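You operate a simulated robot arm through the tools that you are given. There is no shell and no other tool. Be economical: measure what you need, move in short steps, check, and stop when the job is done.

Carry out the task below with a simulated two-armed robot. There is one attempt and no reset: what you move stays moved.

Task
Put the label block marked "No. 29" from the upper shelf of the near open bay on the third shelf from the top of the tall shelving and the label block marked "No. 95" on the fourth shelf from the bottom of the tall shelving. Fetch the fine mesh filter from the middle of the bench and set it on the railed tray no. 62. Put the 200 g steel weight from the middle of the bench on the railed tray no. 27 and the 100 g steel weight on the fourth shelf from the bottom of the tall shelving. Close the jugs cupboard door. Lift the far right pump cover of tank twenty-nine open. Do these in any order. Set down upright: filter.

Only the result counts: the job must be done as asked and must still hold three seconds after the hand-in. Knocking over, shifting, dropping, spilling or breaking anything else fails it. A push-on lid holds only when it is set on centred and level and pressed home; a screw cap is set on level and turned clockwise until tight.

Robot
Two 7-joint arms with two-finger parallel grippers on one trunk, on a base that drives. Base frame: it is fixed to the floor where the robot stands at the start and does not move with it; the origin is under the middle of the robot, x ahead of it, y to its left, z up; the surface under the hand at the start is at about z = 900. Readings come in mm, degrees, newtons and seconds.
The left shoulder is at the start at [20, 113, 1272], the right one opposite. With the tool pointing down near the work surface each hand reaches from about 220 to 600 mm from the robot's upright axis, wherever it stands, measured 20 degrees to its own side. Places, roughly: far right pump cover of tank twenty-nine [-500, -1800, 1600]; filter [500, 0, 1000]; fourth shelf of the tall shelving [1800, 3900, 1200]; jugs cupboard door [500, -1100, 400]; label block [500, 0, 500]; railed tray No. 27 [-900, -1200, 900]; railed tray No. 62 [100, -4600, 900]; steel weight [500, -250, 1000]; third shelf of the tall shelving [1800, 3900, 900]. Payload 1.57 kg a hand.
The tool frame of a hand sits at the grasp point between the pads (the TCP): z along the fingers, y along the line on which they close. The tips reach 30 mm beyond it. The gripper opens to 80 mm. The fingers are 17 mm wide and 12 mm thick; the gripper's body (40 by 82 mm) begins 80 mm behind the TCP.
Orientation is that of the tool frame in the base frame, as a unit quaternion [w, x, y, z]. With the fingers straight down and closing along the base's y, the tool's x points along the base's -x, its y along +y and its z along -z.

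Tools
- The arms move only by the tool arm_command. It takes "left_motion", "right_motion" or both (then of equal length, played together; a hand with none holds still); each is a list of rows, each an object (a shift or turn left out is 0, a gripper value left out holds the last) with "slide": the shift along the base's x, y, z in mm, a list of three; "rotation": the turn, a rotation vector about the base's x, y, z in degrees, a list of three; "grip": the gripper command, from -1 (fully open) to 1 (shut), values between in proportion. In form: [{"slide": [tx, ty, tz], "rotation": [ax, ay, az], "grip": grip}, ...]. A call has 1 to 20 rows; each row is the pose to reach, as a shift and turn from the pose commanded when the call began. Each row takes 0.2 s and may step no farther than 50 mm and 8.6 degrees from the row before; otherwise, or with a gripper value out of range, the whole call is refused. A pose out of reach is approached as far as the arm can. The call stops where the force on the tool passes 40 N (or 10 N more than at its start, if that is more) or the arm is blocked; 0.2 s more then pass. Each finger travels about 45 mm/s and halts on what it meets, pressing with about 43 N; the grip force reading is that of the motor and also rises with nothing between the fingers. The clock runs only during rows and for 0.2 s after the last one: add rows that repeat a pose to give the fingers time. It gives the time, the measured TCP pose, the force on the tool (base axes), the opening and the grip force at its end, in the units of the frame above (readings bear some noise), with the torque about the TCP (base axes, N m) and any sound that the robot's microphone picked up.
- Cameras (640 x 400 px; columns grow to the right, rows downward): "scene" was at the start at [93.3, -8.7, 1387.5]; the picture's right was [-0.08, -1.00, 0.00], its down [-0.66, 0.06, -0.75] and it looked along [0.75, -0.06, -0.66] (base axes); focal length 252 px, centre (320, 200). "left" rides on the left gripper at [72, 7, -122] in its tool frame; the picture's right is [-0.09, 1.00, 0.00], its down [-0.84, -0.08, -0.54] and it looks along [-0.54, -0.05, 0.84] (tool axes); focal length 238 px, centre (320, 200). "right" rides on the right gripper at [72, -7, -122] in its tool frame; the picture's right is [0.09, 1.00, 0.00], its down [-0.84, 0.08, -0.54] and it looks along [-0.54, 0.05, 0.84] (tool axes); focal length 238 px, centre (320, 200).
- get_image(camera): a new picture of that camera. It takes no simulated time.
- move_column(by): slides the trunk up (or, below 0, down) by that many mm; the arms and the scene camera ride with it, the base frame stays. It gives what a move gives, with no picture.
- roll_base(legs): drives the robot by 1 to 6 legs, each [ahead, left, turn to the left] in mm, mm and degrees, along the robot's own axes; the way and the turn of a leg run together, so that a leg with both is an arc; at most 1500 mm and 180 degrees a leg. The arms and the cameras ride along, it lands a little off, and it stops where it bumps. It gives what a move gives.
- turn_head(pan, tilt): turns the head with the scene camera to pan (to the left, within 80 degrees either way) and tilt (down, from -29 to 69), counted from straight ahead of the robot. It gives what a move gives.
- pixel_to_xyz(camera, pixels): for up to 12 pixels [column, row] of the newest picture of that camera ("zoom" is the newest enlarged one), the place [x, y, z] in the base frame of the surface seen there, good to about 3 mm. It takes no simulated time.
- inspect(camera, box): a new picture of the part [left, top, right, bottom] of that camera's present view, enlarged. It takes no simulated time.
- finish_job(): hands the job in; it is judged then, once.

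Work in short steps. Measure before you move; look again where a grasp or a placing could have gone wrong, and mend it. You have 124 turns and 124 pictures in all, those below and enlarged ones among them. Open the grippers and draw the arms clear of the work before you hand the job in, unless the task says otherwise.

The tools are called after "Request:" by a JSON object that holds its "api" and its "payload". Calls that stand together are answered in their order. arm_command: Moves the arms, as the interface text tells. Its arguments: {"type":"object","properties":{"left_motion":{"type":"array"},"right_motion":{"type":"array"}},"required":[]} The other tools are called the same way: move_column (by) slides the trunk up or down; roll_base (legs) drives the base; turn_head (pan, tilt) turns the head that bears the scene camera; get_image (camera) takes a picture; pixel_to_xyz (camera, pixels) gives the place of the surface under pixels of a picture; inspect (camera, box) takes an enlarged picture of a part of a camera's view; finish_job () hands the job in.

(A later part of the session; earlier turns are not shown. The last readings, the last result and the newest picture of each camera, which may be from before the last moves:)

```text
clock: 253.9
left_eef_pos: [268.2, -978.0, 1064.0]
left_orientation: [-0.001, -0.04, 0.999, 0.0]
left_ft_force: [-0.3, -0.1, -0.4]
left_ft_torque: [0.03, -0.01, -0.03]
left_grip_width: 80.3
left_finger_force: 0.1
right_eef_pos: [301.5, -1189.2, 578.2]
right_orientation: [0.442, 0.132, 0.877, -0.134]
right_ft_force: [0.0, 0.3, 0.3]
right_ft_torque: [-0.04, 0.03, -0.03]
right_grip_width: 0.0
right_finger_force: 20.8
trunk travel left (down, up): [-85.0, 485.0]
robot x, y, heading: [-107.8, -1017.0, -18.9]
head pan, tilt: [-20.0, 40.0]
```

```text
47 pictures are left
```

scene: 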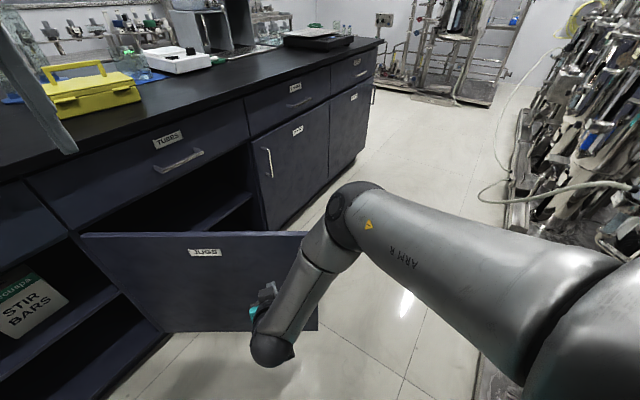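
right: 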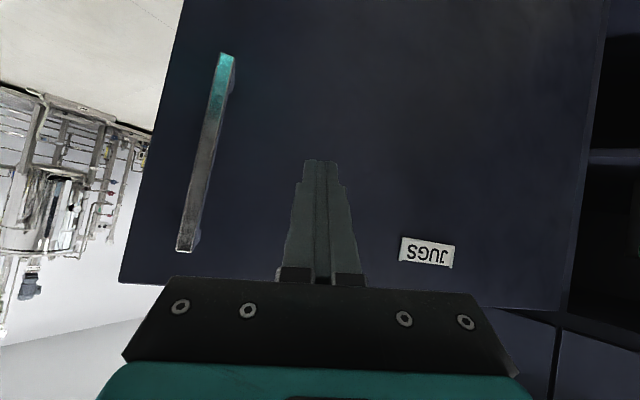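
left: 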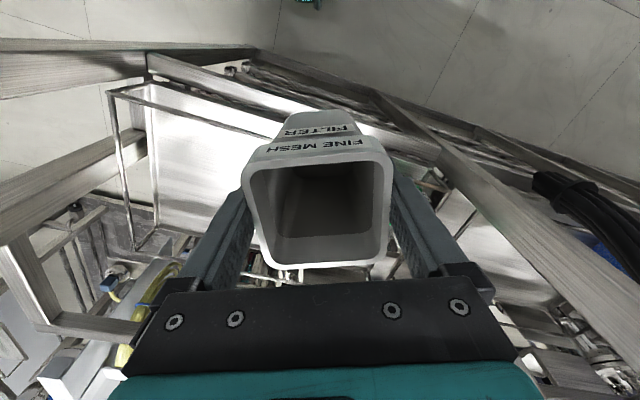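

The fist is placed between label and handle. I push by driving forward in an arc toward the closed position.

Request:
{"api": "roll_base", "payload": {"legs": [[200, 30, 0], [190, 50, 0]]}}

Request:
{"api": "get_image", "payload": {"camera": "scene"}}

```text
clock: 256.7
left_eef_pos: [662.4, -1028.4, 1062.5]
left_orientation: [-0.001, -0.039, 0.999, 0.0]
left_ft_force: [0.3, -0.9, 0.1]
left_ft_torque: [0.01, -0.01, 0.0]
left_grip_width: 80.1
left_finger_force: 0.1
right_eef_pos: [694.6, -1241.1, 580.7]
right_orientation: [0.443, 0.131, 0.877, -0.134]
right_ft_force: [-0.4, 0.6, -1.2]
right_ft_torque: [0.01, 0.0, -0.03]
right_grip_width: 0.0
right_finger_force: 20.9
trunk travel left (down, up): [-85.0, 485.0]
robot x, y, heading: [279.7, -1063.7, -19.1]
head pan, tilt: [-20.0, 40.0]
```

```text
46 pictures are left
```

scene: 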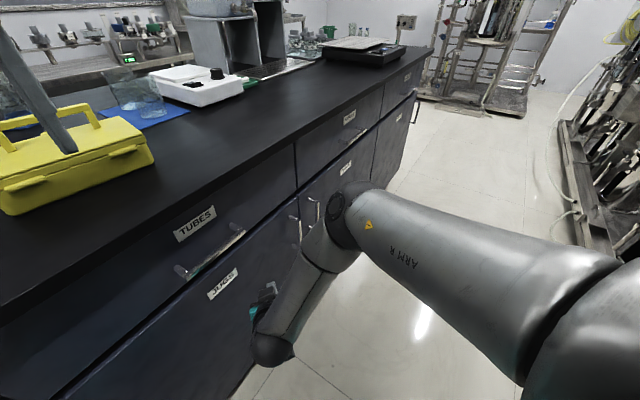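

The door looks almost closed; I measure door versus drawer plane.

Request:
{"api": "inspect", "payload": {"camera": "scene", "box": [50, 150, 370, 350]}}

Request:
{"api": "pixel_to_xyz", "payload": {"camera": "scene", "pixels": [[290, 215], [285, 225], [150, 340], [200, 310], [195, 255], [250, 215], [285, 195], [320, 185], [270, 240], [40, 150]]}}

```text
2.00 times, centred on (210, 250) of scene
```

zoom: 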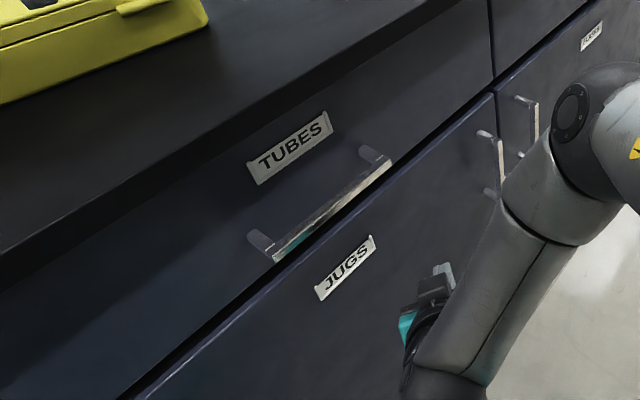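

```text
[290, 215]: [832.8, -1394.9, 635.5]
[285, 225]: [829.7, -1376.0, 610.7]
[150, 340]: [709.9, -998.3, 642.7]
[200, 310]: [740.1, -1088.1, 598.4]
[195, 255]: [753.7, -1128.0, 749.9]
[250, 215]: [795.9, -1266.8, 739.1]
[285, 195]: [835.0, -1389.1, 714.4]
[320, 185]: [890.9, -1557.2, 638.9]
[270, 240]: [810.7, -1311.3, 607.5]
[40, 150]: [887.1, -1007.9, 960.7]
```

Door and drawer fronts are coplanar within noise. I press once lightly by driving 78 mm ahead to make sure it is home.

Request:
{"api": "roll_base", "payload": {"legs": [[78, 0, 0]]}}

Request:
{"api": "get_image", "payload": {"camera": "right"}}

```text
clock: 257.8
left_eef_pos: [737.9, -1054.4, 1062.8]
left_orientation: [-0.001, -0.04, 0.999, 0.002]
left_ft_force: [-0.9, 0.0, 0.0]
left_ft_torque: [0.04, 0.01, 0.02]
left_grip_width: 80.0
left_finger_force: 0.0
right_eef_pos: [767.2, -1263.3, 578.4]
right_orientation: [0.44, 0.131, 0.878, -0.134]
right_ft_force: [-0.1, 0.4, 0.2]
right_ft_torque: [-0.01, 0.02, 0.0]
right_grip_width: 0.0
right_finger_force: 21.3
trunk travel left (down, up): [-85.0, 485.0]
robot x, y, heading: [355.3, -1094.9, -18.8]
head pan, tilt: [-20.0, 40.0]
stopped in leg 1: the force on the tool passed its limit at 47 N (the readings are from after the stop); the commanded pose is now the measured one
```

```text
44 pictures are left
```

right: 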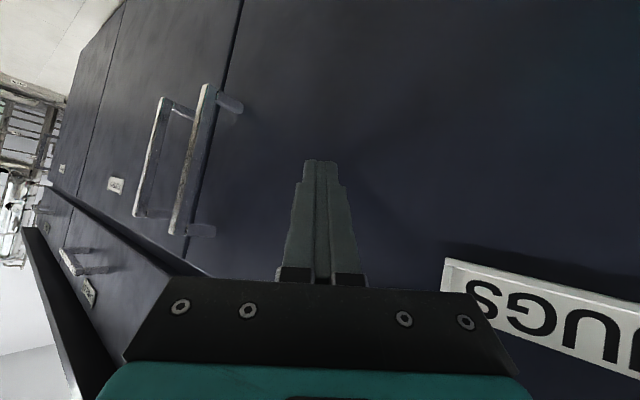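

47 N and flush: the door is shut. I back off, raise the trunk, turn to face the rigs and look at the pump covers head-on.

Request:
{"api": "roll_base", "payload": {"legs": [[-150, 0, 0]]}}

Request:
{"api": "move_column", "payload": {"by": 395}}

Request:
{"api": "roll_base", "payload": {"legs": [[0, 0, -144], [0, 560, 0]]}}

Request:
{"api": "turn_head", "payload": {"pan": 0, "tilt": -8}}

Request:
{"api": "get_image", "payload": {"camera": "scene"}}

```text
clock: 259.2
left_eef_pos: [594.9, -1005.4, 1062.5]
left_orientation: [-0.001, -0.04, 0.999, 0.002]
left_ft_force: [-0.6, -0.8, 0.5]
left_ft_torque: [-0.01, -0.03, -0.02]
left_grip_width: 80.1
left_finger_force: 0.1
right_eef_pos: [623.9, -1215.1, 579.6]
right_orientation: [0.441, 0.131, 0.878, -0.135]
right_ft_force: [0.0, 0.1, 0.6]
right_ft_torque: [0.02, 0.0, -0.02]
right_grip_width: 0.0
right_finger_force: 21.4
trunk travel left (down, up): [-85.0, 485.0]
robot x, y, heading: [216.8, -1043.6, -18.9]
head pan, tilt: [-20.0, 40.0]
```

```text
clock: 263.0
left_eef_pos: [594.6, -1003.9, 1456.1]
left_orientation: [-0.001, -0.04, 0.999, 0.002]
left_ft_force: [-0.4, 0.8, 0.5]
left_ft_torque: [-0.01, -0.02, 0.0]
left_grip_width: 79.9
left_finger_force: 0.0
right_eef_pos: [623.9, -1214.3, 973.0]
right_orientation: [0.44, 0.131, 0.878, -0.135]
right_ft_force: [-0.1, -0.2, -0.1]
right_ft_torque: [0.0, 0.05, 0.0]
right_grip_width: 0.0
right_finger_force: 21.4
trunk travel left (down, up): [-480.0, 90.0]
robot x, y, heading: [215.2, -1042.7, -19.0]
head pan, tilt: [-20.0, 40.0]
```

```text
clock: 272.1
left_eef_pos: [103.7, -1829.9, 1456.6]
left_orientation: [0.001, 0.936, 0.353, 0.001]
left_ft_force: [-0.2, -1.0, -0.3]
left_ft_torque: [-0.01, -0.01, 0.01]
left_grip_width: 80.0
left_finger_force: 0.1
right_eef_pos: [-46.9, -1679.8, 973.5]
right_orientation: [0.011, 0.874, 0.153, -0.46]
right_ft_force: [-0.5, -0.3, -0.3]
right_ft_torque: [0.03, -0.02, -0.01]
right_grip_width: 0.1
right_finger_force: 21.8
trunk travel left (down, up): [-480.0, 90.0]
robot x, y, heading: [384.7, -1569.7, -162.1]
head pan, tilt: [-20.0, 40.0]
```

```text
clock: 273.3
left_eef_pos: [102.6, -1828.7, 1458.5]
left_orientation: [0.002, 0.936, 0.353, 0.001]
left_ft_force: [0.4, 0.7, 0.0]
left_ft_torque: [-0.05, -0.01, 0.01]
left_grip_width: 80.2
left_finger_force: 0.0
right_eef_pos: [-45.9, -1679.1, 972.8]
right_orientation: [0.011, 0.874, 0.152, -0.461]
right_ft_force: [-0.6, 0.1, 0.1]
right_ft_torque: [0.01, 0.02, 0.0]
right_grip_width: 0.2
right_finger_force: 21.3
trunk travel left (down, up): [-480.0, 90.0]
robot x, y, heading: [387.8, -1573.9, -162.0]
head pan, tilt: [0.0, -8.0]
```

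```text
43 pictures are left
```

scene: 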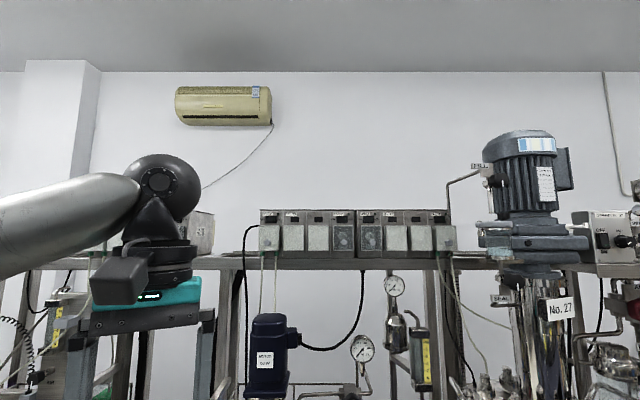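

Two pump boxes with four covers each, at (310,235) and (405,235). I zoom in on labels.

Request:
{"api": "inspect", "payload": {"camera": "scene", "box": [250, 200, 470, 265]}}

Request:
{"api": "pixel_to_xyz", "payload": {"camera": "zoom", "pixels": [[60, 100], [120, 100], [195, 100], [270, 100], [345, 100], [415, 100], [490, 100], [560, 105], [270, 130], [270, 65]]}}

```text
2.91 times, centred on (360, 232) of scene
```

zoom: 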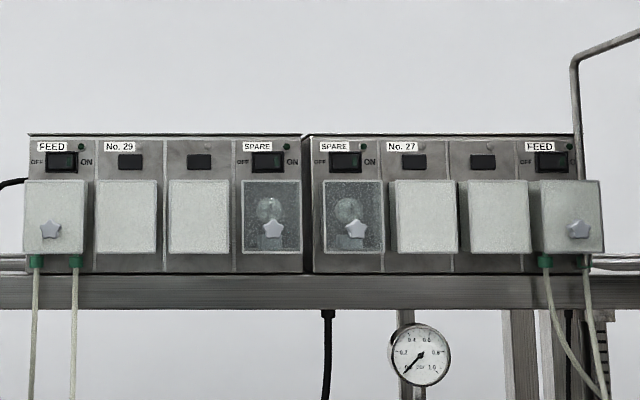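

```text
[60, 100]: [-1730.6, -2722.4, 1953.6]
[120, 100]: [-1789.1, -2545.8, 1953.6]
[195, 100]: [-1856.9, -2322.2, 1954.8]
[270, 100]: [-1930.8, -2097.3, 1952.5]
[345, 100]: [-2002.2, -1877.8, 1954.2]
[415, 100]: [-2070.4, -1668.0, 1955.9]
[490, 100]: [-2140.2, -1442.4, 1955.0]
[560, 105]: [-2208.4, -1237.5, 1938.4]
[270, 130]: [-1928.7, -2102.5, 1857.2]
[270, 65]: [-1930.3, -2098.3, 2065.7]
```

The left box is No. 29; its rightmost cover (SPARE) is at zoom (271,217). I measure that cover.

Request:
{"api": "inspect", "payload": {"camera": "scene", "box": [320, 205, 392, 250]}}

Request:
{"api": "pixel_to_xyz", "payload": {"camera": "zoom", "pixels": [[125, 190], [195, 190], [160, 180], [130, 300], [195, 300], [160, 295], [160, 350], [20, 250], [280, 250], [160, 130], [160, 390], [108, 250]]}}

```text
8.89 times, centred on (356, 228) of scene
```

zoom: 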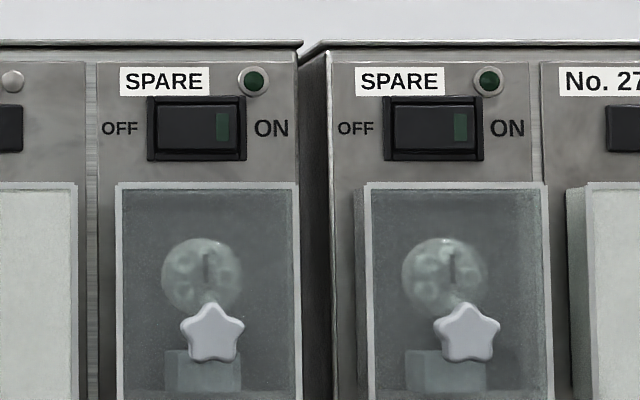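

```text
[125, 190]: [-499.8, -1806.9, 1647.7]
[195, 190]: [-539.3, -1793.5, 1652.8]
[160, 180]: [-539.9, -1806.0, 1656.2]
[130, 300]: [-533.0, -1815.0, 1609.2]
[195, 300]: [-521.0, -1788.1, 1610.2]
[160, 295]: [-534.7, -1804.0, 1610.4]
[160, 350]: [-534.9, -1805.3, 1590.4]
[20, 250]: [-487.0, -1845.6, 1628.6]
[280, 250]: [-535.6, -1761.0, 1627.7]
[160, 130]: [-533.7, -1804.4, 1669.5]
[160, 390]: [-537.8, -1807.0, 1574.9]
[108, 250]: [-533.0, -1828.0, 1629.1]
```

The star knob on the cover's front is a good handle; the cover is hinged at the top. I measure the knob and cover outline and the obstacles below.

Request:
{"api": "inspect", "payload": {"camera": "scene", "box": [320, 215, 392, 260]}}

Request:
{"api": "pixel_to_xyz", "payload": {"camera": "zoom", "pixels": [[212, 240], [205, 235], [225, 250], [119, 200], [297, 200], [200, 308], [120, 308], [297, 306], [200, 330], [200, 375], [200, 98]]}}

Request:
{"api": "pixel_to_xyz", "payload": {"camera": "scene", "pixels": [[270, 335], [363, 348], [395, 290], [350, 285], [422, 345], [540, 240]]}}

```text
8.89 times, centred on (356, 238) of scene
```

zoom: 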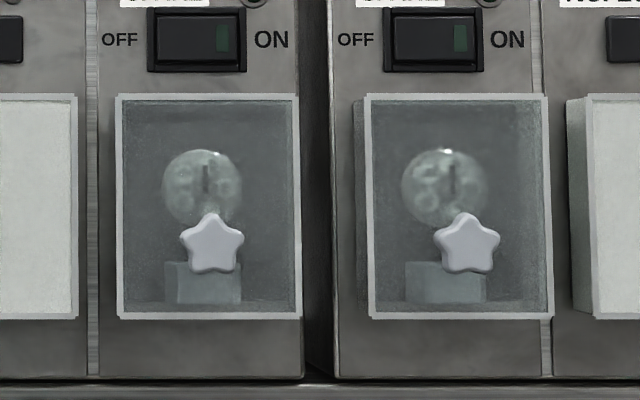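

```text
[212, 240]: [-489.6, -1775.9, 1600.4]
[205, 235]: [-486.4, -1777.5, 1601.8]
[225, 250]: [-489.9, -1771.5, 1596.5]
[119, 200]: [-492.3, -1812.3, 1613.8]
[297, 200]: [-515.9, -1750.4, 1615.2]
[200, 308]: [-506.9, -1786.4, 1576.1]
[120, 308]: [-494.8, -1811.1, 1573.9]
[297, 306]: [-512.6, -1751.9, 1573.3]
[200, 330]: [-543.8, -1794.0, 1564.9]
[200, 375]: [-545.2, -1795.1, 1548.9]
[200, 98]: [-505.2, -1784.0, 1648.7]
```

```text
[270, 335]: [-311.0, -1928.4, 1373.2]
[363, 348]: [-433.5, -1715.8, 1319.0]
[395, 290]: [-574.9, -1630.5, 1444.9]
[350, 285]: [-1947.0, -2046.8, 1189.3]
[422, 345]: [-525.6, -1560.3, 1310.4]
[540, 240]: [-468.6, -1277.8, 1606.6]
```

Knob at (-489,-1775,1599), cover face u≈-1001. I raise the trunk, tuck the right hand back, and pitch the left hand forward.

Request:
{"api": "move_column", "payload": {"by": 85}}

Request:
{"api": "arm_command", "payload": {"right_motion": [{"slide": [15, 5, 20], "rotation": [1.9, -5.7, 0]}, {"slide": [30, 10, 40], "rotation": [3.7, -11.4, 0]}, {"slide": [45, 15, 60], "rotation": [5.6, -17.1, 0]}, {"slide": [60, 20, 80], "rotation": [7.4, -22.8, 0]}, {"slide": [75, 25, 100], "rotation": [9.3, -28.5, 0]}, {"slide": [90, 30, 120], "rotation": [11.1, -34.2, 0]}, {"slide": [105, 35, 140], "rotation": [13, -39.9, 0]}, {"slide": [120, 40, 160], "rotation": [14.8, -45.6, 0]}, {"slide": [135, 45, 180], "rotation": [16.7, -51.3, 0]}, {"slide": [150, 50, 200], "rotation": [18.5, -57, 0]}], "left_motion": [{"slide": [-5, -1, 6], "rotation": [-1.9, 5.7, 0], "grip": -0.3}, {"slide": [-10, -3, 12], "rotation": [-3.7, 11.4, 0]}, {"slide": [-15, -4, 18], "rotation": [-5.6, 17.1, 0]}, {"slide": [-20, -6, 24], "rotation": [-7.4, 22.8, 0]}, {"slide": [-25, -7, 30], "rotation": [-9.3, 28.5, 0]}, {"slide": [-30, -9, 36], "rotation": [-11.1, 34.2, 0]}, {"slide": [-35, -10, 42], "rotation": [-13, 39.9, 0]}, {"slide": [-40, -12, 48], "rotation": [-14.8, 45.6, 0]}, {"slide": [-45, -14, 54], "rotation": [-16.7, 51.3, 0]}, {"slide": [-48, -15, 58], "rotation": [-18.5, 57, 0]}]}}

```text
clock: 274.5
left_eef_pos: [103.2, -1830.4, 1541.6]
left_orientation: [0.001, 0.936, 0.353, 0.001]
left_ft_force: [-0.2, -0.7, 0.2]
left_ft_torque: [-0.01, -0.02, 0.01]
left_grip_width: 80.1
left_finger_force: 0.0
right_eef_pos: [-46.8, -1678.9, 1058.0]
right_orientation: [0.011, 0.875, 0.153, -0.46]
right_ft_force: [0.0, 0.4, 0.5]
right_ft_torque: [-0.06, 0.04, 0.0]
right_grip_width: 0.0
right_finger_force: 21.4
trunk travel left (down, up): [-565.0, 5.0]
robot x, y, heading: [382.3, -1574.5, -162.1]
head pan, tilt: [0.0, -8.0]
```

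```text
clock: 276.7
left_eef_pos: [55.3, -1844.1, 1600.0]
left_orientation: [-0.022, 0.81, 0.307, -0.498]
left_ft_force: [-0.5, 0.3, -0.4]
left_ft_torque: [-0.02, 0.04, -0.01]
left_grip_width: 52.3
left_finger_force: 0.1
right_eef_pos: [103.4, -1628.3, 1259.9]
right_orientation: [-0.052, 0.978, 0.199, 0.042]
right_ft_force: [0.9, -0.5, -0.3]
right_ft_torque: [-0.02, 0.01, -0.01]
right_grip_width: 0.1
right_finger_force: 21.3
trunk travel left (down, up): [-565.0, 5.0]
robot x, y, heading: [389.1, -1573.1, -162.1]
head pan, tilt: [0.0, -8.0]
```

I roll the left hand 24° so it closes horizontally, and drive up to the rig in front of the cover.

Request:
{"api": "arm_command", "payload": {"left_motion": [{"rotation": [-6.5, -2.1, -4]}, {"rotation": [-13, -4.3, -8]}, {"rotation": [-19.7, -6.5, -12]}]}}

Request:
{"api": "roll_base", "payload": {"legs": [[0, -182, -1], [290, 0, 0]]}}

Request:
{"api": "get_image", "payload": {"camera": "left"}}

Request:
{"api": "get_image", "payload": {"camera": "scene"}}

```text
clock: 277.5
left_eef_pos: [54.6, -1844.3, 1599.1]
left_orientation: [0.083, 0.858, 0.131, -0.49]
left_ft_force: [-0.5, 0.7, -0.4]
left_ft_torque: [0.01, -0.01, 0.02]
left_grip_width: 51.6
left_finger_force: 0.1
right_eef_pos: [102.6, -1629.5, 1258.2]
right_orientation: [-0.053, 0.978, 0.198, 0.04]
right_ft_force: [-0.7, 0.7, -0.1]
right_ft_torque: [0.01, 0.0, 0.0]
right_grip_width: 0.0
right_finger_force: 20.9
trunk travel left (down, up): [-565.0, 5.0]
robot x, y, heading: [384.6, -1572.9, -162.2]
head pan, tilt: [0.0, -8.0]
```

```text
clock: 280.6
left_eef_pos: [-283.1, -1748.5, 1599.4]
left_orientation: [0.078, 0.858, 0.124, -0.492]
left_ft_force: [0.9, 0.2, 0.3]
left_ft_torque: [0.0, -0.01, 0.01]
left_grip_width: 52.4
left_finger_force: 0.2
right_eef_pos: [-230.2, -1531.9, 1259.0]
right_orientation: [-0.052, 0.98, 0.188, 0.041]
right_ft_force: [-0.8, 0.0, -0.1]
right_ft_torque: [-0.03, -0.05, 0.0]
right_grip_width: 0.3
right_finger_force: 21.0
trunk travel left (down, up): [-565.0, 5.0]
robot x, y, heading: [54.7, -1482.3, -163.5]
head pan, tilt: [0.0, -8.0]
```

```text
39 pictures are left
```

left: 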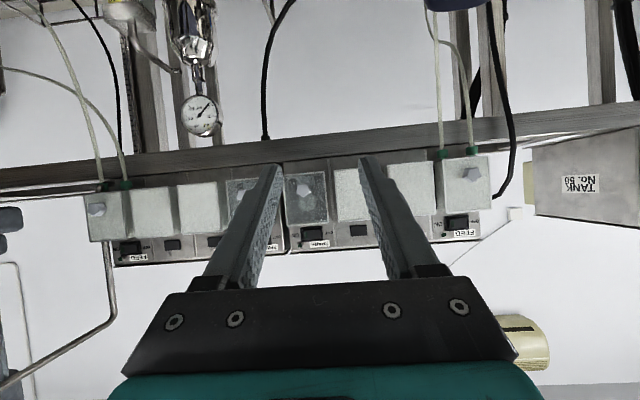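

```text
38 pictures are left
```

scene: 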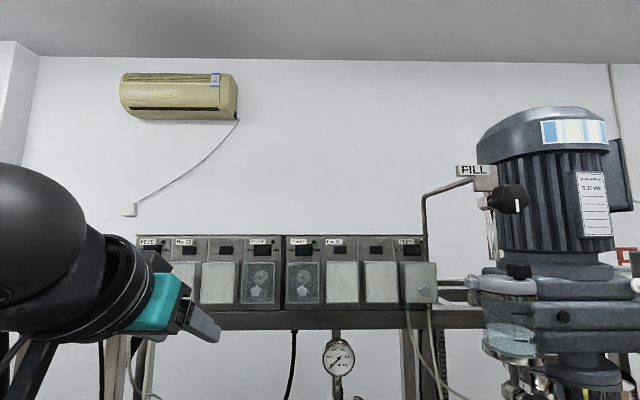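

Target knob appears at about (303,188) in the left (inverted) view and (255,290) in scene. I localise it from both.

Request:
{"api": "pixel_to_xyz", "payload": {"camera": "left", "pixels": [[303, 188], [305, 186], [300, 220], [325, 200], [287, 200]]}}

Request:
{"api": "inspect", "payload": {"camera": "scene", "box": [222, 240, 302, 315]}}

Request:
{"api": "pixel_to_xyz", "payload": {"camera": "zoom", "pixels": [[265, 265], [265, 250], [265, 280], [145, 240], [145, 330], [420, 330], [280, 180]]}}

```text
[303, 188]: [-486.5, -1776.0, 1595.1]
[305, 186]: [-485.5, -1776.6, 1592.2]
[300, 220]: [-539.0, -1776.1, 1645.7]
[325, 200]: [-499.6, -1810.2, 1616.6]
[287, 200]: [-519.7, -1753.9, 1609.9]
```

```text
5.33 times, centred on (262, 278) of scene
```

zoom: 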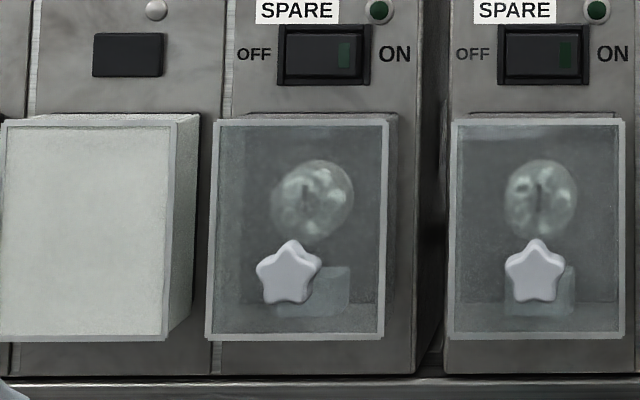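

```text
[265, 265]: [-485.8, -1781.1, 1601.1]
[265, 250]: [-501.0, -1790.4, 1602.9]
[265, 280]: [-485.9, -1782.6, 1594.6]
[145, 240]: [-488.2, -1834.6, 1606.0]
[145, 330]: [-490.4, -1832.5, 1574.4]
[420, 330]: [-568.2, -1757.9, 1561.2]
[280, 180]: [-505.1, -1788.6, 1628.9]
```

Knob centre ≈(-486,-1777,1598). I advance the left hand so that the fingertips straddle the knob just short of the cover face.

Request:
{"api": "arm_command", "payload": {"left_motion": [{"slide": [-30, -4, 2]}, {"slide": [-65, -8, 4]}, {"slide": [-100, -13, 6]}, {"slide": [-135, -18, 8]}, {"slide": [-160, -21, 8]}, {"slide": [-175, -23, 8]}, {"slide": [-187, -25, 8]}]}}

Request:
{"api": "get_image", "payload": {"camera": "left"}}

```text
clock: 282.2
left_eef_pos: [-468.7, -1772.1, 1607.1]
left_orientation: [0.077, 0.859, 0.124, -0.491]
left_ft_force: [-0.3, -0.3, 0.4]
left_ft_torque: [-0.02, -0.06, -0.01]
left_grip_width: 52.1
left_finger_force: 0.1
right_eef_pos: [-230.2, -1532.1, 1258.7]
right_orientation: [-0.051, 0.98, 0.188, 0.041]
right_ft_force: [-0.4, -0.5, 0.5]
right_ft_torque: [-0.01, -0.02, 0.03]
right_grip_width: 0.0
right_finger_force: 21.3
trunk travel left (down, up): [-565.0, 5.0]
robot x, y, heading: [51.6, -1483.1, -163.3]
head pan, tilt: [0.0, -8.0]
```

```text
36 pictures are left
```

left: 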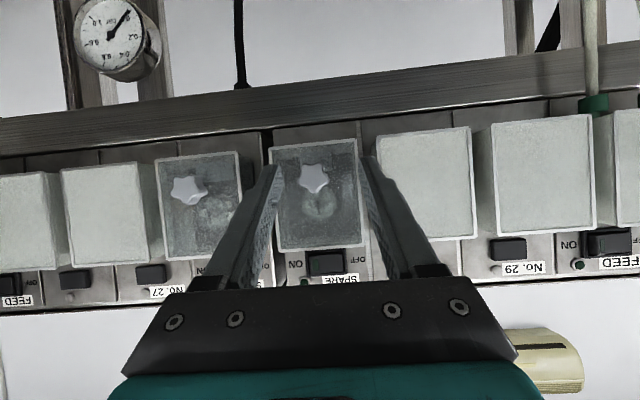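

The knob lies between the fingertips, about 4 mm off centre; I correct, grip it, and start lifting along an arc about the top-back hinge.

Request:
{"api": "arm_command", "payload": {"left_motion": [{"slide": [-1.2, 3.8, -1]}, {"slide": [-1.2, 3.8, -1], "grip": 1}, {"slide": [-1.2, 3.8, -1], "grip": 1}, {"slide": [-1.2, 3.8, -1], "grip": 1}, {"slide": [-1.2, 3.8, -1], "grip": 1}, {"slide": [2, 4.8, 6], "rotation": [0.9, -2.9, 0]}, {"slide": [5.5, 5.8, 12.6], "rotation": [1.7, -5.7, 0]}, {"slide": [8, 6.5, 20], "rotation": [2.6, -8.6, 0]}, {"slide": [9.9, 7.2, 27.3], "rotation": [3.5, -11.5, 0]}]}}

Request:
{"api": "get_image", "payload": {"camera": "left"}}

```text
clock: 284.2
left_eef_pos: [-458.4, -1763.9, 1631.9]
left_orientation: [0.064, 0.907, 0.13, -0.396]
left_ft_force: [2.0, 4.8, -16.1]
left_ft_torque: [0.37, -1.12, 0.05]
left_grip_width: 21.7
left_finger_force: 34.5
right_eef_pos: [-230.0, -1531.9, 1259.3]
right_orientation: [-0.052, 0.98, 0.188, 0.041]
right_ft_force: [0.1, 0.0, -0.4]
right_ft_torque: [0.02, -0.01, 0.01]
right_grip_width: 0.0
right_finger_force: 21.2
trunk travel left (down, up): [-565.0, 5.0]
robot x, y, heading: [50.2, -1480.4, -163.4]
head pan, tilt: [0.0, -8.0]
```

```text
35 pictures are left
```

left: 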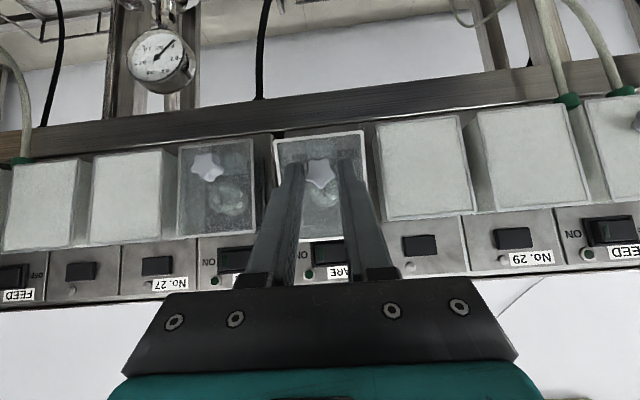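

The cover follows (16 N hinge resistance). I continue along the arc to about 100°.

Request:
{"api": "arm_command", "payload": {"left_motion": [{"slide": [1.9, 0.6, 15.5], "rotation": [1.7, -5.7, 0]}, {"slide": [1.5, 0.5, 31.2], "rotation": [3.5, -11.5, 0]}, {"slide": [-1.5, -0.5, 46.6], "rotation": [5.2, -17.2, 0]}, {"slide": [-7.1, -2.1, 61.3], "rotation": [7, -23, 0]}, {"slide": [-14.8, -4.5, 75], "rotation": [8.7, -28.7, 0]}, {"slide": [-24.9, -7.5, 87.2], "rotation": [10.4, -34.4, 0]}, {"slide": [-36.7, -11.1, 97.5], "rotation": [12.2, -40.2, 0]}, {"slide": [-50, -15.1, 105.7], "rotation": [13.9, -45.9, 0]}]}}

Request:
{"api": "get_image", "payload": {"camera": "scene"}}

```text
clock: 286.2
left_eef_pos: [-360.9, -1681.8, 1660.6]
left_orientation: [-0.03, 0.995, 0.09, -0.034]
left_ft_force: [-1.2, 0.1, 0.5]
left_ft_torque: [0.02, -0.03, 0.01]
left_grip_width: 0.0
left_finger_force: 21.8
left hand out of reach, approached as far as the arm can: row 3, 4, 5, 6, 7, 8
right_eef_pos: [-230.4, -1534.3, 1257.2]
right_orientation: [-0.053, 0.98, 0.188, 0.042]
right_ft_force: [-0.6, 0.3, 1.1]
right_ft_torque: [0.0, 0.01, -0.04]
right_grip_width: 0.0
right_finger_force: 21.4
trunk travel left (down, up): [-565.0, 5.0]
robot x, y, heading: [54.0, -1480.8, -163.4]
head pan, tilt: [0.0, -8.0]
stopped in row 8 (left hand): the arm was blocked; the commanded pose is now the measured one
```

```text
34 pictures are left
```

scene: 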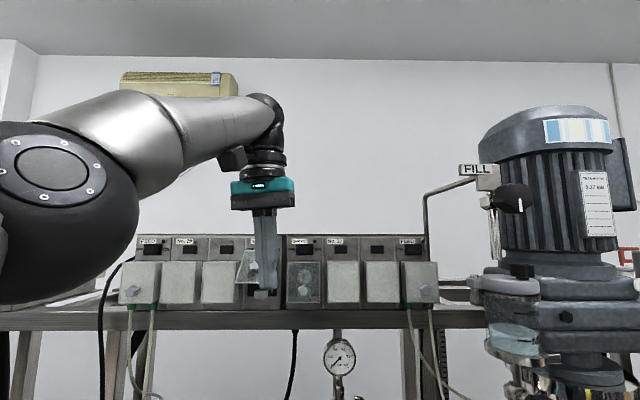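

Tool-down there was out of reach and the knob slipped out. I check the cover's state.

Request:
{"api": "inspect", "payload": {"camera": "scene", "box": [200, 225, 320, 315]}}

```text
4.44 times, centred on (260, 270) of scene
```

zoom: 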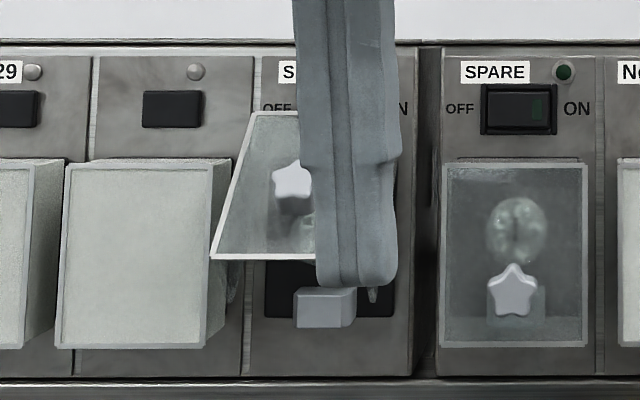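

The cover stays half open by hinge friction. I reorient the closed hand to point forward, below and in front of the cover, to push it up from inside.

Request:
{"api": "arm_command", "payload": {"left_motion": [{"slide": [10, 3, -5], "rotation": [-2.4, 8.1, 0], "grip": 1}, {"slide": [20, 3, -10], "rotation": [-4.9, 16.3, 0]}, {"slide": [31, 0, -20], "rotation": [-7.3, 24.4, 0]}, {"slide": [36, -8, -30], "rotation": [-9.7, 32.6, 0]}, {"slide": [40, -15, -45], "rotation": [-12.1, 40.7, 0]}, {"slide": [44, -22, -60], "rotation": [-14.6, 48.8, 0]}, {"slide": [46, -30, -75], "rotation": [-17, 57, 0]}, {"slide": [46, -36, -85], "rotation": [-19.4, 65.1, 0]}, {"slide": [46, -40, -95], "rotation": [-21.9, 73.3, 0]}, {"slide": [46, -40, -100], "rotation": [-24.3, 81.4, 0]}]}}

Request:
{"api": "get_image", "payload": {"camera": "left"}}

Request:
{"api": "get_image", "payload": {"camera": "scene"}}

```text
clock: 288.4
left_eef_pos: [-339.6, -1721.0, 1570.7]
left_orientation: [0.112, 0.717, 0.042, -0.686]
left_ft_force: [-0.3, 0.6, -0.2]
left_ft_torque: [0.01, -0.03, 0.04]
left_grip_width: 0.0
left_finger_force: 21.0
left hand out of reach, approached as far as the arm can: row 9, 10
right_eef_pos: [-229.6, -1531.3, 1259.1]
right_orientation: [-0.052, 0.98, 0.188, 0.041]
right_ft_force: [-0.7, 0.2, -0.9]
right_ft_torque: [0.05, 0.01, 0.01]
right_grip_width: 0.0
right_finger_force: 21.6
trunk travel left (down, up): [-565.0, 5.0]
robot x, y, heading: [53.6, -1483.1, -163.1]
head pan, tilt: [0.0, -8.0]
```

```text
32 pictures are left
```

left: 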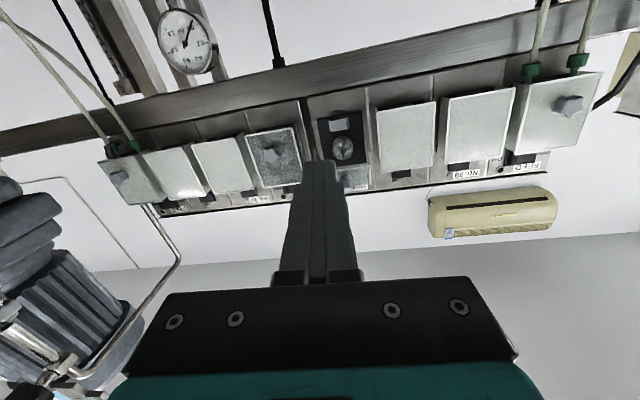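

```text
31 pictures are left
```

scene: 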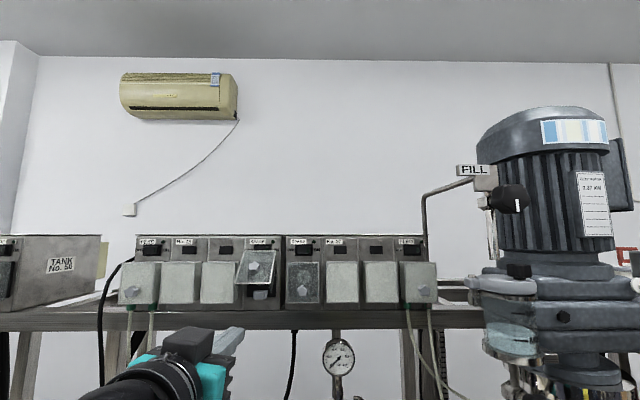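

The cover's state is clear in scene (255,265). I measure its lower edge and the pump head inside.

Request:
{"api": "inspect", "payload": {"camera": "scene", "box": [215, 230, 305, 310]}}

Request:
{"api": "pixel_to_xyz", "payload": {"camera": "zoom", "pixels": [[160, 268], [250, 272], [340, 272], [200, 110], [310, 110], [265, 180], [330, 318], [330, 290], [250, 340], [355, 230]]}}

```text
5.00 times, centred on (260, 270) of scene
```

zoom: 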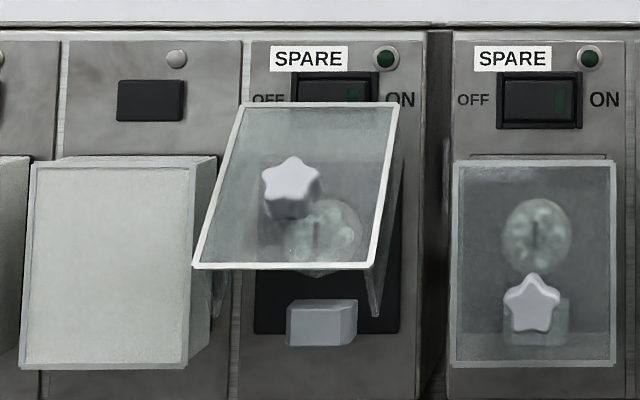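

```text
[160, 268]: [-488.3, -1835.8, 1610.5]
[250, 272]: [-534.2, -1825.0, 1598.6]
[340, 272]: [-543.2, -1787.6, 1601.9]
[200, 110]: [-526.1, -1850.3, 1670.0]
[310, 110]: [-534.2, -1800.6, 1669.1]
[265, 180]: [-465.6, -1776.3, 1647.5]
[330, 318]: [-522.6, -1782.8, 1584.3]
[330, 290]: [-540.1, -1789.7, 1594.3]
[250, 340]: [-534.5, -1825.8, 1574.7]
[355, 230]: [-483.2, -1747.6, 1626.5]
```

Lower cover edge is at u≈-960, z≈1618. I insert the fist at z≈1601 under it, then raise to swing the cover up.

Request:
{"api": "arm_command", "payload": {"left_motion": [{"slide": [-25, -9, 15]}, {"slide": [-50, -18, 30]}, {"slide": [-75, -27, 30]}, {"slide": [-100, -37, 30]}, {"slide": [-118, -43, 30]}, {"slide": [-128, -47, 30]}, {"slide": [-128, -47, 42]}, {"slide": [-128, -47, 54]}, {"slide": [-128, -47, 66]}, {"slide": [-128, -47, 78]}, {"slide": [-128, -47, 90]}, {"slide": [-128, -47, 102]}, {"slide": [-128, -47, 114]}, {"slide": [-128, -47, 125]}, {"slide": [-128, -47, 136]}]}}

Request:
{"api": "inspect", "payload": {"camera": "scene", "box": [200, 190, 340, 310]}}

```text
clock: 291.1
left_eef_pos: [-463.6, -1767.8, 1659.6]
left_orientation: [0.11, 0.73, 0.041, -0.673]
left_ft_force: [17.4, 0.8, -12.1]
left_ft_torque: [0.03, 0.23, 0.11]
left_grip_width: 0.2
left_finger_force: 21.5
right_eef_pos: [-226.1, -1533.0, 1260.0]
right_orientation: [-0.052, 0.98, 0.188, 0.04]
right_ft_force: [0.0, -0.2, -0.5]
right_ft_torque: [0.01, -0.02, 0.01]
right_grip_width: 0.0
right_finger_force: 20.9
trunk travel left (down, up): [-565.0, 5.0]
robot x, y, heading: [54.1, -1483.7, -163.5]
head pan, tilt: [0.0, -8.0]
stopped in row 13 (left hand): the force on the tool passed its limit at 46 N (the readings are from after the stop); the commanded pose is now the measured one
```

```text
3.33 times, centred on (270, 250) of scene
```

zoom: 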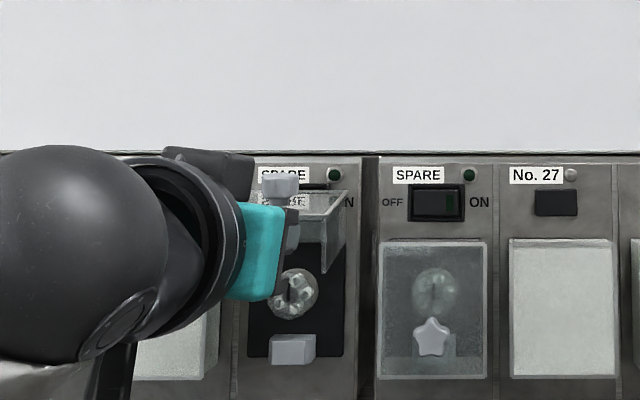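

The cover is now about horizontal and resistance rose to 46 N, likely the stop. I lower slightly, withdraw, and inspect.

Request:
{"api": "arm_command", "payload": {"left_motion": [{"slide": [2, 1, -8]}, {"slide": [4, 2, -25]}, {"slide": [10, 4, -50]}, {"slide": [50, 17, -60]}, {"slide": [95, 30, -70]}, {"slide": [140, 43, -80]}]}}

Request:
{"api": "inspect", "payload": {"camera": "scene", "box": [200, 190, 340, 310]}}

Request:
{"api": "pixel_to_xyz", "payload": {"camera": "zoom", "pixels": [[280, 185], [265, 215], [300, 215], [335, 215], [320, 200], [330, 250], [250, 200]]}}

```text
clock: 292.5
left_eef_pos: [-329.5, -1725.3, 1581.8]
left_orientation: [0.112, 0.728, 0.043, -0.675]
left_ft_force: [-0.4, 0.7, -0.3]
left_ft_torque: [-0.03, 0.04, 0.0]
left_grip_width: 0.2
left_finger_force: 21.1
left hand out of reach, approached as far as the arm can: row 6
right_eef_pos: [-228.8, -1532.0, 1259.3]
right_orientation: [-0.053, 0.98, 0.189, 0.041]
right_ft_force: [0.4, 0.2, -0.3]
right_ft_torque: [-0.03, 0.02, 0.02]
right_grip_width: 0.0
right_finger_force: 21.4
trunk travel left (down, up): [-565.0, 5.0]
robot x, y, heading: [51.5, -1483.4, -163.3]
head pan, tilt: [0.0, -8.0]
```

```text
3.33 times, centred on (270, 250) of scene
```

zoom: 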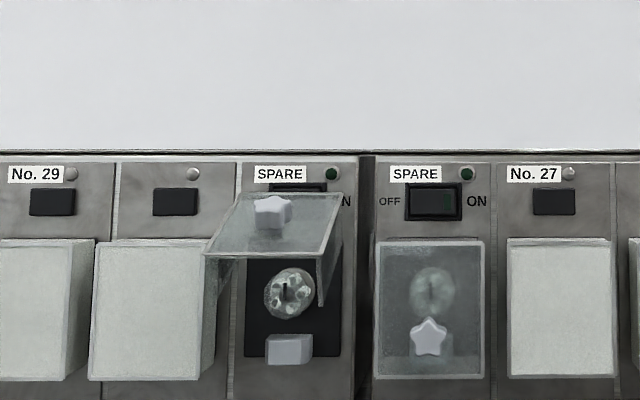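

```text
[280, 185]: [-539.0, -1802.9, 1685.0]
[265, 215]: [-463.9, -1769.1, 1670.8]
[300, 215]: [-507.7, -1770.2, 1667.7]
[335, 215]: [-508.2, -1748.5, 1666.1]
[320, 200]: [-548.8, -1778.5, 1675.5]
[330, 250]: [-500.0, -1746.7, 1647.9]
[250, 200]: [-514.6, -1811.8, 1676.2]
```

The cover now stands at about 65° open, hinge at u≈-1029. The fist was too deep; I push again with the tip less deep (u≈-970) and higher.

Request:
{"api": "arm_command", "payload": {"left_motion": [{"slide": [-25, -8, 15]}, {"slide": [-50, -15, 30]}, {"slide": [-75, -23, 43]}, {"slide": [-100, -30, 43]}, {"slide": [-119, -36, 43]}, {"slide": [-119, -36, 55]}, {"slide": [-119, -36, 66]}, {"slide": [-119, -36, 76]}, {"slide": [-119, -36, 86]}, {"slide": [-119, -36, 96]}, {"slide": [-119, -36, 106]}, {"slide": [-122, -37, 116]}, {"slide": [-125, -38, 126]}]}}

Request:
{"api": "inspect", "payload": {"camera": "scene", "box": [200, 190, 340, 310]}}

```text
clock: 294.6
left_eef_pos: [-452.4, -1763.3, 1660.4]
left_orientation: [0.11, 0.743, 0.042, -0.659]
left_ft_force: [6.3, 1.0, -11.4]
left_ft_torque: [0.01, -0.01, 0.06]
left_grip_width: 0.0
left_finger_force: 21.2
right_eef_pos: [-228.7, -1533.0, 1259.7]
right_orientation: [-0.052, 0.98, 0.189, 0.041]
right_ft_force: [-0.2, 0.3, 0.7]
right_ft_torque: [-0.02, 0.0, -0.02]
right_grip_width: 0.1
right_finger_force: 20.6
trunk travel left (down, up): [-565.0, 5.0]
robot x, y, heading: [51.3, -1480.8, -163.2]
head pan, tilt: [0.0, -8.0]
stopped in row 10 (left hand): the force on the tool passed its limit at 46 N (the readings are from after the stop); the commanded pose is now the measured one
```

```text
3.33 times, centred on (270, 250) of scene
```

zoom: 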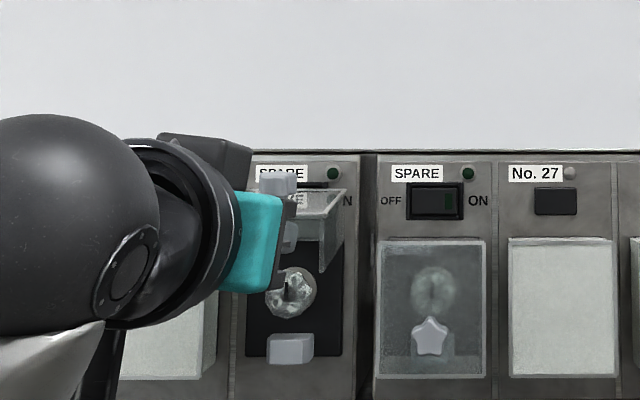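

It stops at the same height (about 85–90°), so this is the hinge stop. I withdraw slowly straight down, then out, and check where it rests.

Request:
{"api": "arm_command", "payload": {"left_motion": [{"slide": [0, 0, -3]}, {"slide": [0, 0, -6]}, {"slide": [0, 0, -12]}, {"slide": [0, 0, -20]}, {"slide": [0, 0, -30]}, {"slide": [0, 0, -42]}, {"slide": [0, 0, -55]}, {"slide": [40, 12, -60]}, {"slide": [85, 26, -60]}, {"slide": [125, 38, -60]}]}}

Request:
{"api": "inspect", "payload": {"camera": "scene", "box": [200, 190, 340, 310]}}

```text
clock: 296.8
left_eef_pos: [-327.2, -1724.0, 1601.7]
left_orientation: [0.11, 0.74, 0.042, -0.663]
left_ft_force: [0.2, -0.6, -0.1]
left_ft_torque: [-0.01, -0.01, 0.03]
left_grip_width: 0.2
left_finger_force: 21.0
right_eef_pos: [-229.1, -1531.8, 1259.0]
right_orientation: [-0.052, 0.98, 0.189, 0.041]
right_ft_force: [-0.3, 0.3, -0.4]
right_ft_torque: [-0.02, 0.04, 0.05]
right_grip_width: 0.0
right_finger_force: 21.3
trunk travel left (down, up): [-565.0, 5.0]
robot x, y, heading: [53.2, -1479.1, -163.3]
head pan, tilt: [0.0, -8.0]
```

```text
3.33 times, centred on (270, 250) of scene
```

zoom: 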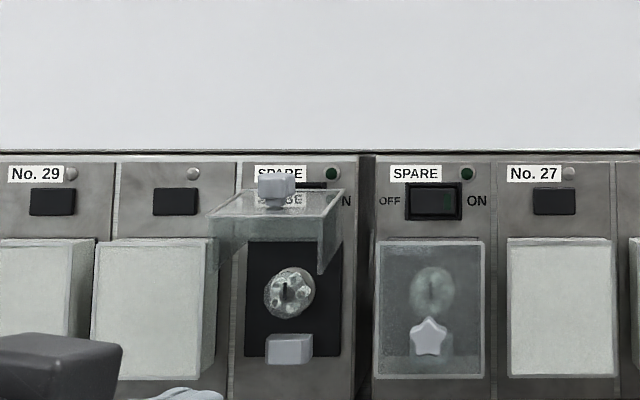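

The cover now rests fully open at its stop. I leave the rig, turn around toward the bench and go to the near open bay with the trunk lowered.

Request:
{"api": "roll_base", "payload": {"legs": [[-230, 0, 0], [0, 0, 90], [0, 0, 90], [0, 1290, 0]]}}

Request:
{"api": "move_column", "payload": {"by": -400}}

Request:
{"api": "move_column", "payload": {"by": -160}}

Request:
{"api": "turn_head", "payload": {"pan": 0, "tilt": 48}}

Request:
{"api": "get_image", "payload": {"camera": "scene"}}

```text
clock: 312.3
left_eef_pos: [286.2, 65.2, 1601.2]
left_orientation: [0.663, -0.041, 0.74, 0.11]
left_ft_force: [-0.4, 0.1, 0.3]
left_ft_torque: [0.0, -0.01, 0.0]
left_grip_width: 0.2
left_finger_force: 21.1
right_eef_pos: [185.6, -125.7, 1259.9]
right_orientation: [-0.041, -0.188, 0.98, -0.053]
right_ft_force: [-0.3, 0.2, -0.6]
right_ft_torque: [0.0, 0.01, 0.0]
right_grip_width: 0.3
right_finger_force: 21.1
trunk travel left (down, up): [-565.0, 5.0]
robot x, y, heading: [-95.0, -176.8, 16.8]
head pan, tilt: [0.0, -8.0]
```

```text
clock: 316.1
left_eef_pos: [285.9, 65.3, 1202.4]
left_orientation: [0.662, -0.04, 0.74, 0.11]
left_ft_force: [0.4, 0.0, 0.4]
left_ft_torque: [-0.01, 0.01, 0.01]
left_grip_width: 0.1
left_finger_force: 21.4
right_eef_pos: [185.5, -125.3, 859.1]
right_orientation: [-0.041, -0.187, 0.98, -0.052]
right_ft_force: [-0.3, -0.5, -0.2]
right_ft_torque: [0.0, 0.0, -0.06]
right_grip_width: 0.1
right_finger_force: 21.3
trunk travel left (down, up): [-165.0, 405.0]
robot x, y, heading: [-100.2, -176.9, 16.5]
head pan, tilt: [0.0, -8.0]
```

```text
clock: 317.9
left_eef_pos: [286.0, 65.9, 1042.1]
left_orientation: [0.663, -0.04, 0.74, 0.109]
left_ft_force: [0.4, 0.5, 0.3]
left_ft_torque: [-0.03, -0.02, -0.02]
left_grip_width: 0.0
left_finger_force: 21.2
right_eef_pos: [185.9, -124.8, 699.3]
right_orientation: [-0.041, -0.187, 0.98, -0.052]
right_ft_force: [0.2, -0.6, -0.5]
right_ft_torque: [0.0, -0.01, 0.04]
right_grip_width: 0.0
right_finger_force: 21.3
trunk travel left (down, up): [-5.0, 565.0]
robot x, y, heading: [-97.3, -175.6, 16.7]
head pan, tilt: [0.0, -8.0]
```

```text
clock: 319.2
left_eef_pos: [285.9, 65.6, 1041.6]
left_orientation: [0.663, -0.04, 0.74, 0.109]
left_ft_force: [0.5, 0.1, -0.6]
left_ft_torque: [0.01, -0.01, -0.02]
left_grip_width: 0.0
left_finger_force: 21.4
right_eef_pos: [184.5, -126.2, 698.6]
right_orientation: [-0.04, -0.187, 0.98, -0.051]
right_ft_force: [0.2, 0.2, 0.4]
right_ft_torque: [0.01, -0.03, -0.03]
right_grip_width: 0.0
right_finger_force: 21.3
trunk travel left (down, up): [-5.0, 565.0]
robot x, y, heading: [-99.2, -179.4, 16.4]
head pan, tilt: [0.0, 48.0]
```

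```text
25 pictures are left
```

scene: 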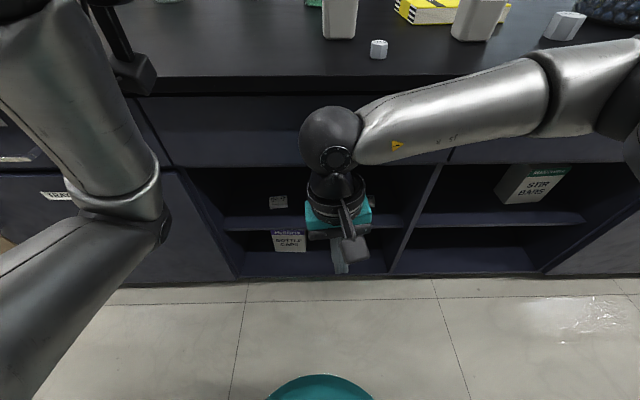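

The right hand hides the blocks. I move it right and pitch it forward-down, opening it, so that the shelf becomes visible.

Request:
{"api": "arm_command", "payload": {"right_motion": [{"slide": [5, -16, -20], "rotation": [2.2, -7.5, -1], "grip": -0.5}, {"slide": [10, -33, -40], "rotation": [4.5, -15, -2]}, {"slide": [15, -50, -60], "rotation": [6.7, -22.6, -3]}, {"slide": [20, -66, -80], "rotation": [9, -30.1, -4]}, {"slide": [24, -82, -100], "rotation": [11.2, -37.6, -5]}, {"slide": [29, -98, -120], "rotation": [13.5, -45.2, -5]}, {"slide": [34, -115, -139], "rotation": [15.7, -52.7, -5]}]}}

Request:
{"api": "inspect", "payload": {"camera": "scene", "box": [200, 150, 440, 300]}}

```text
clock: 320.8
left_eef_pos: [286.1, 65.3, 1041.4]
left_orientation: [0.663, -0.04, 0.74, 0.109]
left_ft_force: [0.3, 0.4, -0.2]
left_ft_torque: [0.0, -0.03, -0.01]
left_grip_width: 0.3
left_finger_force: 21.0
right_eef_pos: [214.1, -186.5, 584.5]
right_orientation: [0.419, -0.104, 0.902, -0.004]
right_ft_force: [-0.9, 0.1, -0.4]
right_ft_torque: [0.02, 0.0, 0.0]
right_grip_width: 59.8
right_finger_force: 0.0
right hand out of reach, approached as far as the arm can: row 6, 7
trunk travel left (down, up): [-5.0, 565.0]
robot x, y, heading: [-96.0, -178.1, 16.7]
head pan, tilt: [0.0, 48.0]
```

```text
2.67 times, centred on (320, 225) of scene
```

zoom: 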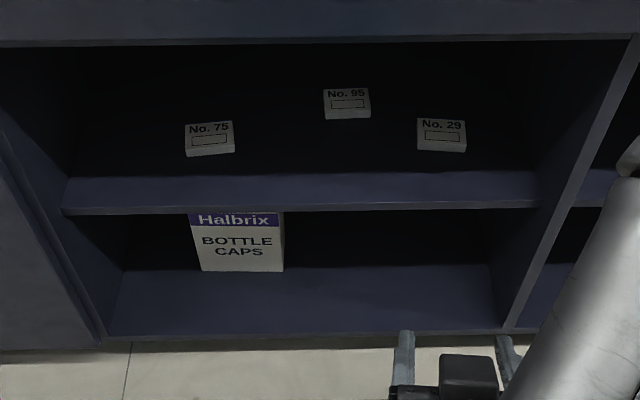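

Now all three blocks are visible: 75 left, 95 middle (farther back), 29 right. I measure them and the opening.

Request:
{"api": "pixel_to_xyz", "payload": {"camera": "zoom", "pixels": [[327, 118], [369, 116], [347, 92], [326, 90], [418, 148], [465, 150], [441, 122], [441, 148], [300, 178], [450, 176], [300, 42], [345, 116]]}}

```text
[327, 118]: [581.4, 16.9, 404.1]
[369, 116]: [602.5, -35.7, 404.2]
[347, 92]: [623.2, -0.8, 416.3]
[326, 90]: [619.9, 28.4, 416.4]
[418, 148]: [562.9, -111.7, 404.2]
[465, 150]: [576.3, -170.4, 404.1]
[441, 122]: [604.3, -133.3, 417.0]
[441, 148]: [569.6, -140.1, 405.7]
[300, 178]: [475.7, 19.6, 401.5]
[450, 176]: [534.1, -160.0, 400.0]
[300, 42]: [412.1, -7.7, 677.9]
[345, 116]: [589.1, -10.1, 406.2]
```

Block 29: centre ≈(587,-137), 60 mm wide, top z≈417. I drive 130 mm closer and bring the right hand to a pre-grasp pose just in front of it.

Request:
{"api": "roll_base", "payload": {"legs": [[130, 0, 0]]}}

Request:
{"api": "arm_command", "payload": {"right_motion": [{"slide": [5, 0, -40], "rotation": [2, -3, 1], "grip": -1}, {"slide": [10, 0, -80], "rotation": [4, -6, 2]}, {"slide": [20, 0, -115], "rotation": [6, -9, 3]}, {"slide": [35, 0, -140], "rotation": [8, -12, 3]}, {"slide": [70, 0, -150], "rotation": [9.6, -13.3, 3]}, {"slide": [110, 0, -150], "rotation": [9.6, -13.3, 3]}, {"slide": [150, 0, -150], "rotation": [9.6, -13.3, 3]}, {"slide": [182, 0, -150], "rotation": [9.6, -13.3, 3]}]}}

Request:
{"api": "get_image", "payload": {"camera": "right"}}

```text
clock: 322.1
left_eef_pos: [409.7, 102.1, 1041.4]
left_orientation: [0.663, -0.042, 0.739, 0.11]
left_ft_force: [0.8, 0.5, -0.3]
left_ft_torque: [-0.03, 0.01, -0.01]
left_grip_width: 0.0
left_finger_force: 21.1
right_eef_pos: [338.2, -148.7, 585.5]
right_orientation: [0.417, -0.105, 0.903, -0.003]
right_ft_force: [0.0, 0.1, -0.4]
right_ft_torque: [0.03, 0.01, -0.03]
right_grip_width: 60.0
right_finger_force: 0.0
trunk travel left (down, up): [-5.0, 565.0]
robot x, y, heading: [28.4, -141.1, 16.7]
head pan, tilt: [0.0, 48.0]
```

```text
clock: 323.9
left_eef_pos: [410.3, 102.7, 1041.6]
left_orientation: [0.663, -0.04, 0.74, 0.109]
left_ft_force: [0.8, -0.3, 0.2]
left_ft_torque: [0.0, 0.01, -0.03]
left_grip_width: 0.0
left_finger_force: 21.4
right_eef_pos: [544.6, -28.6, 481.8]
right_orientation: [0.498, -0.068, 0.864, 0.024]
right_ft_force: [0.8, -0.3, 0.1]
right_ft_torque: [-0.02, 0.0, 0.03]
right_grip_width: 80.0
right_finger_force: 0.0
right hand out of reach, approached as far as the arm can: row 1, 2, 3, 4, 5, 6, 7, 8
trunk travel left (down, up): [-5.0, 565.0]
robot x, y, heading: [30.4, -136.6, 17.0]
head pan, tilt: [0.0, 48.0]
```

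```text
23 pictures are left
```

right: 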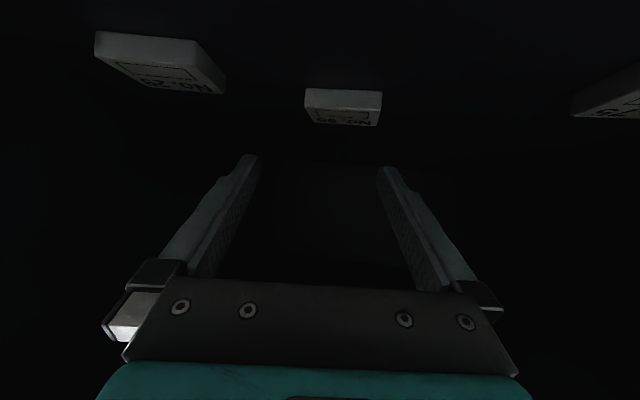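

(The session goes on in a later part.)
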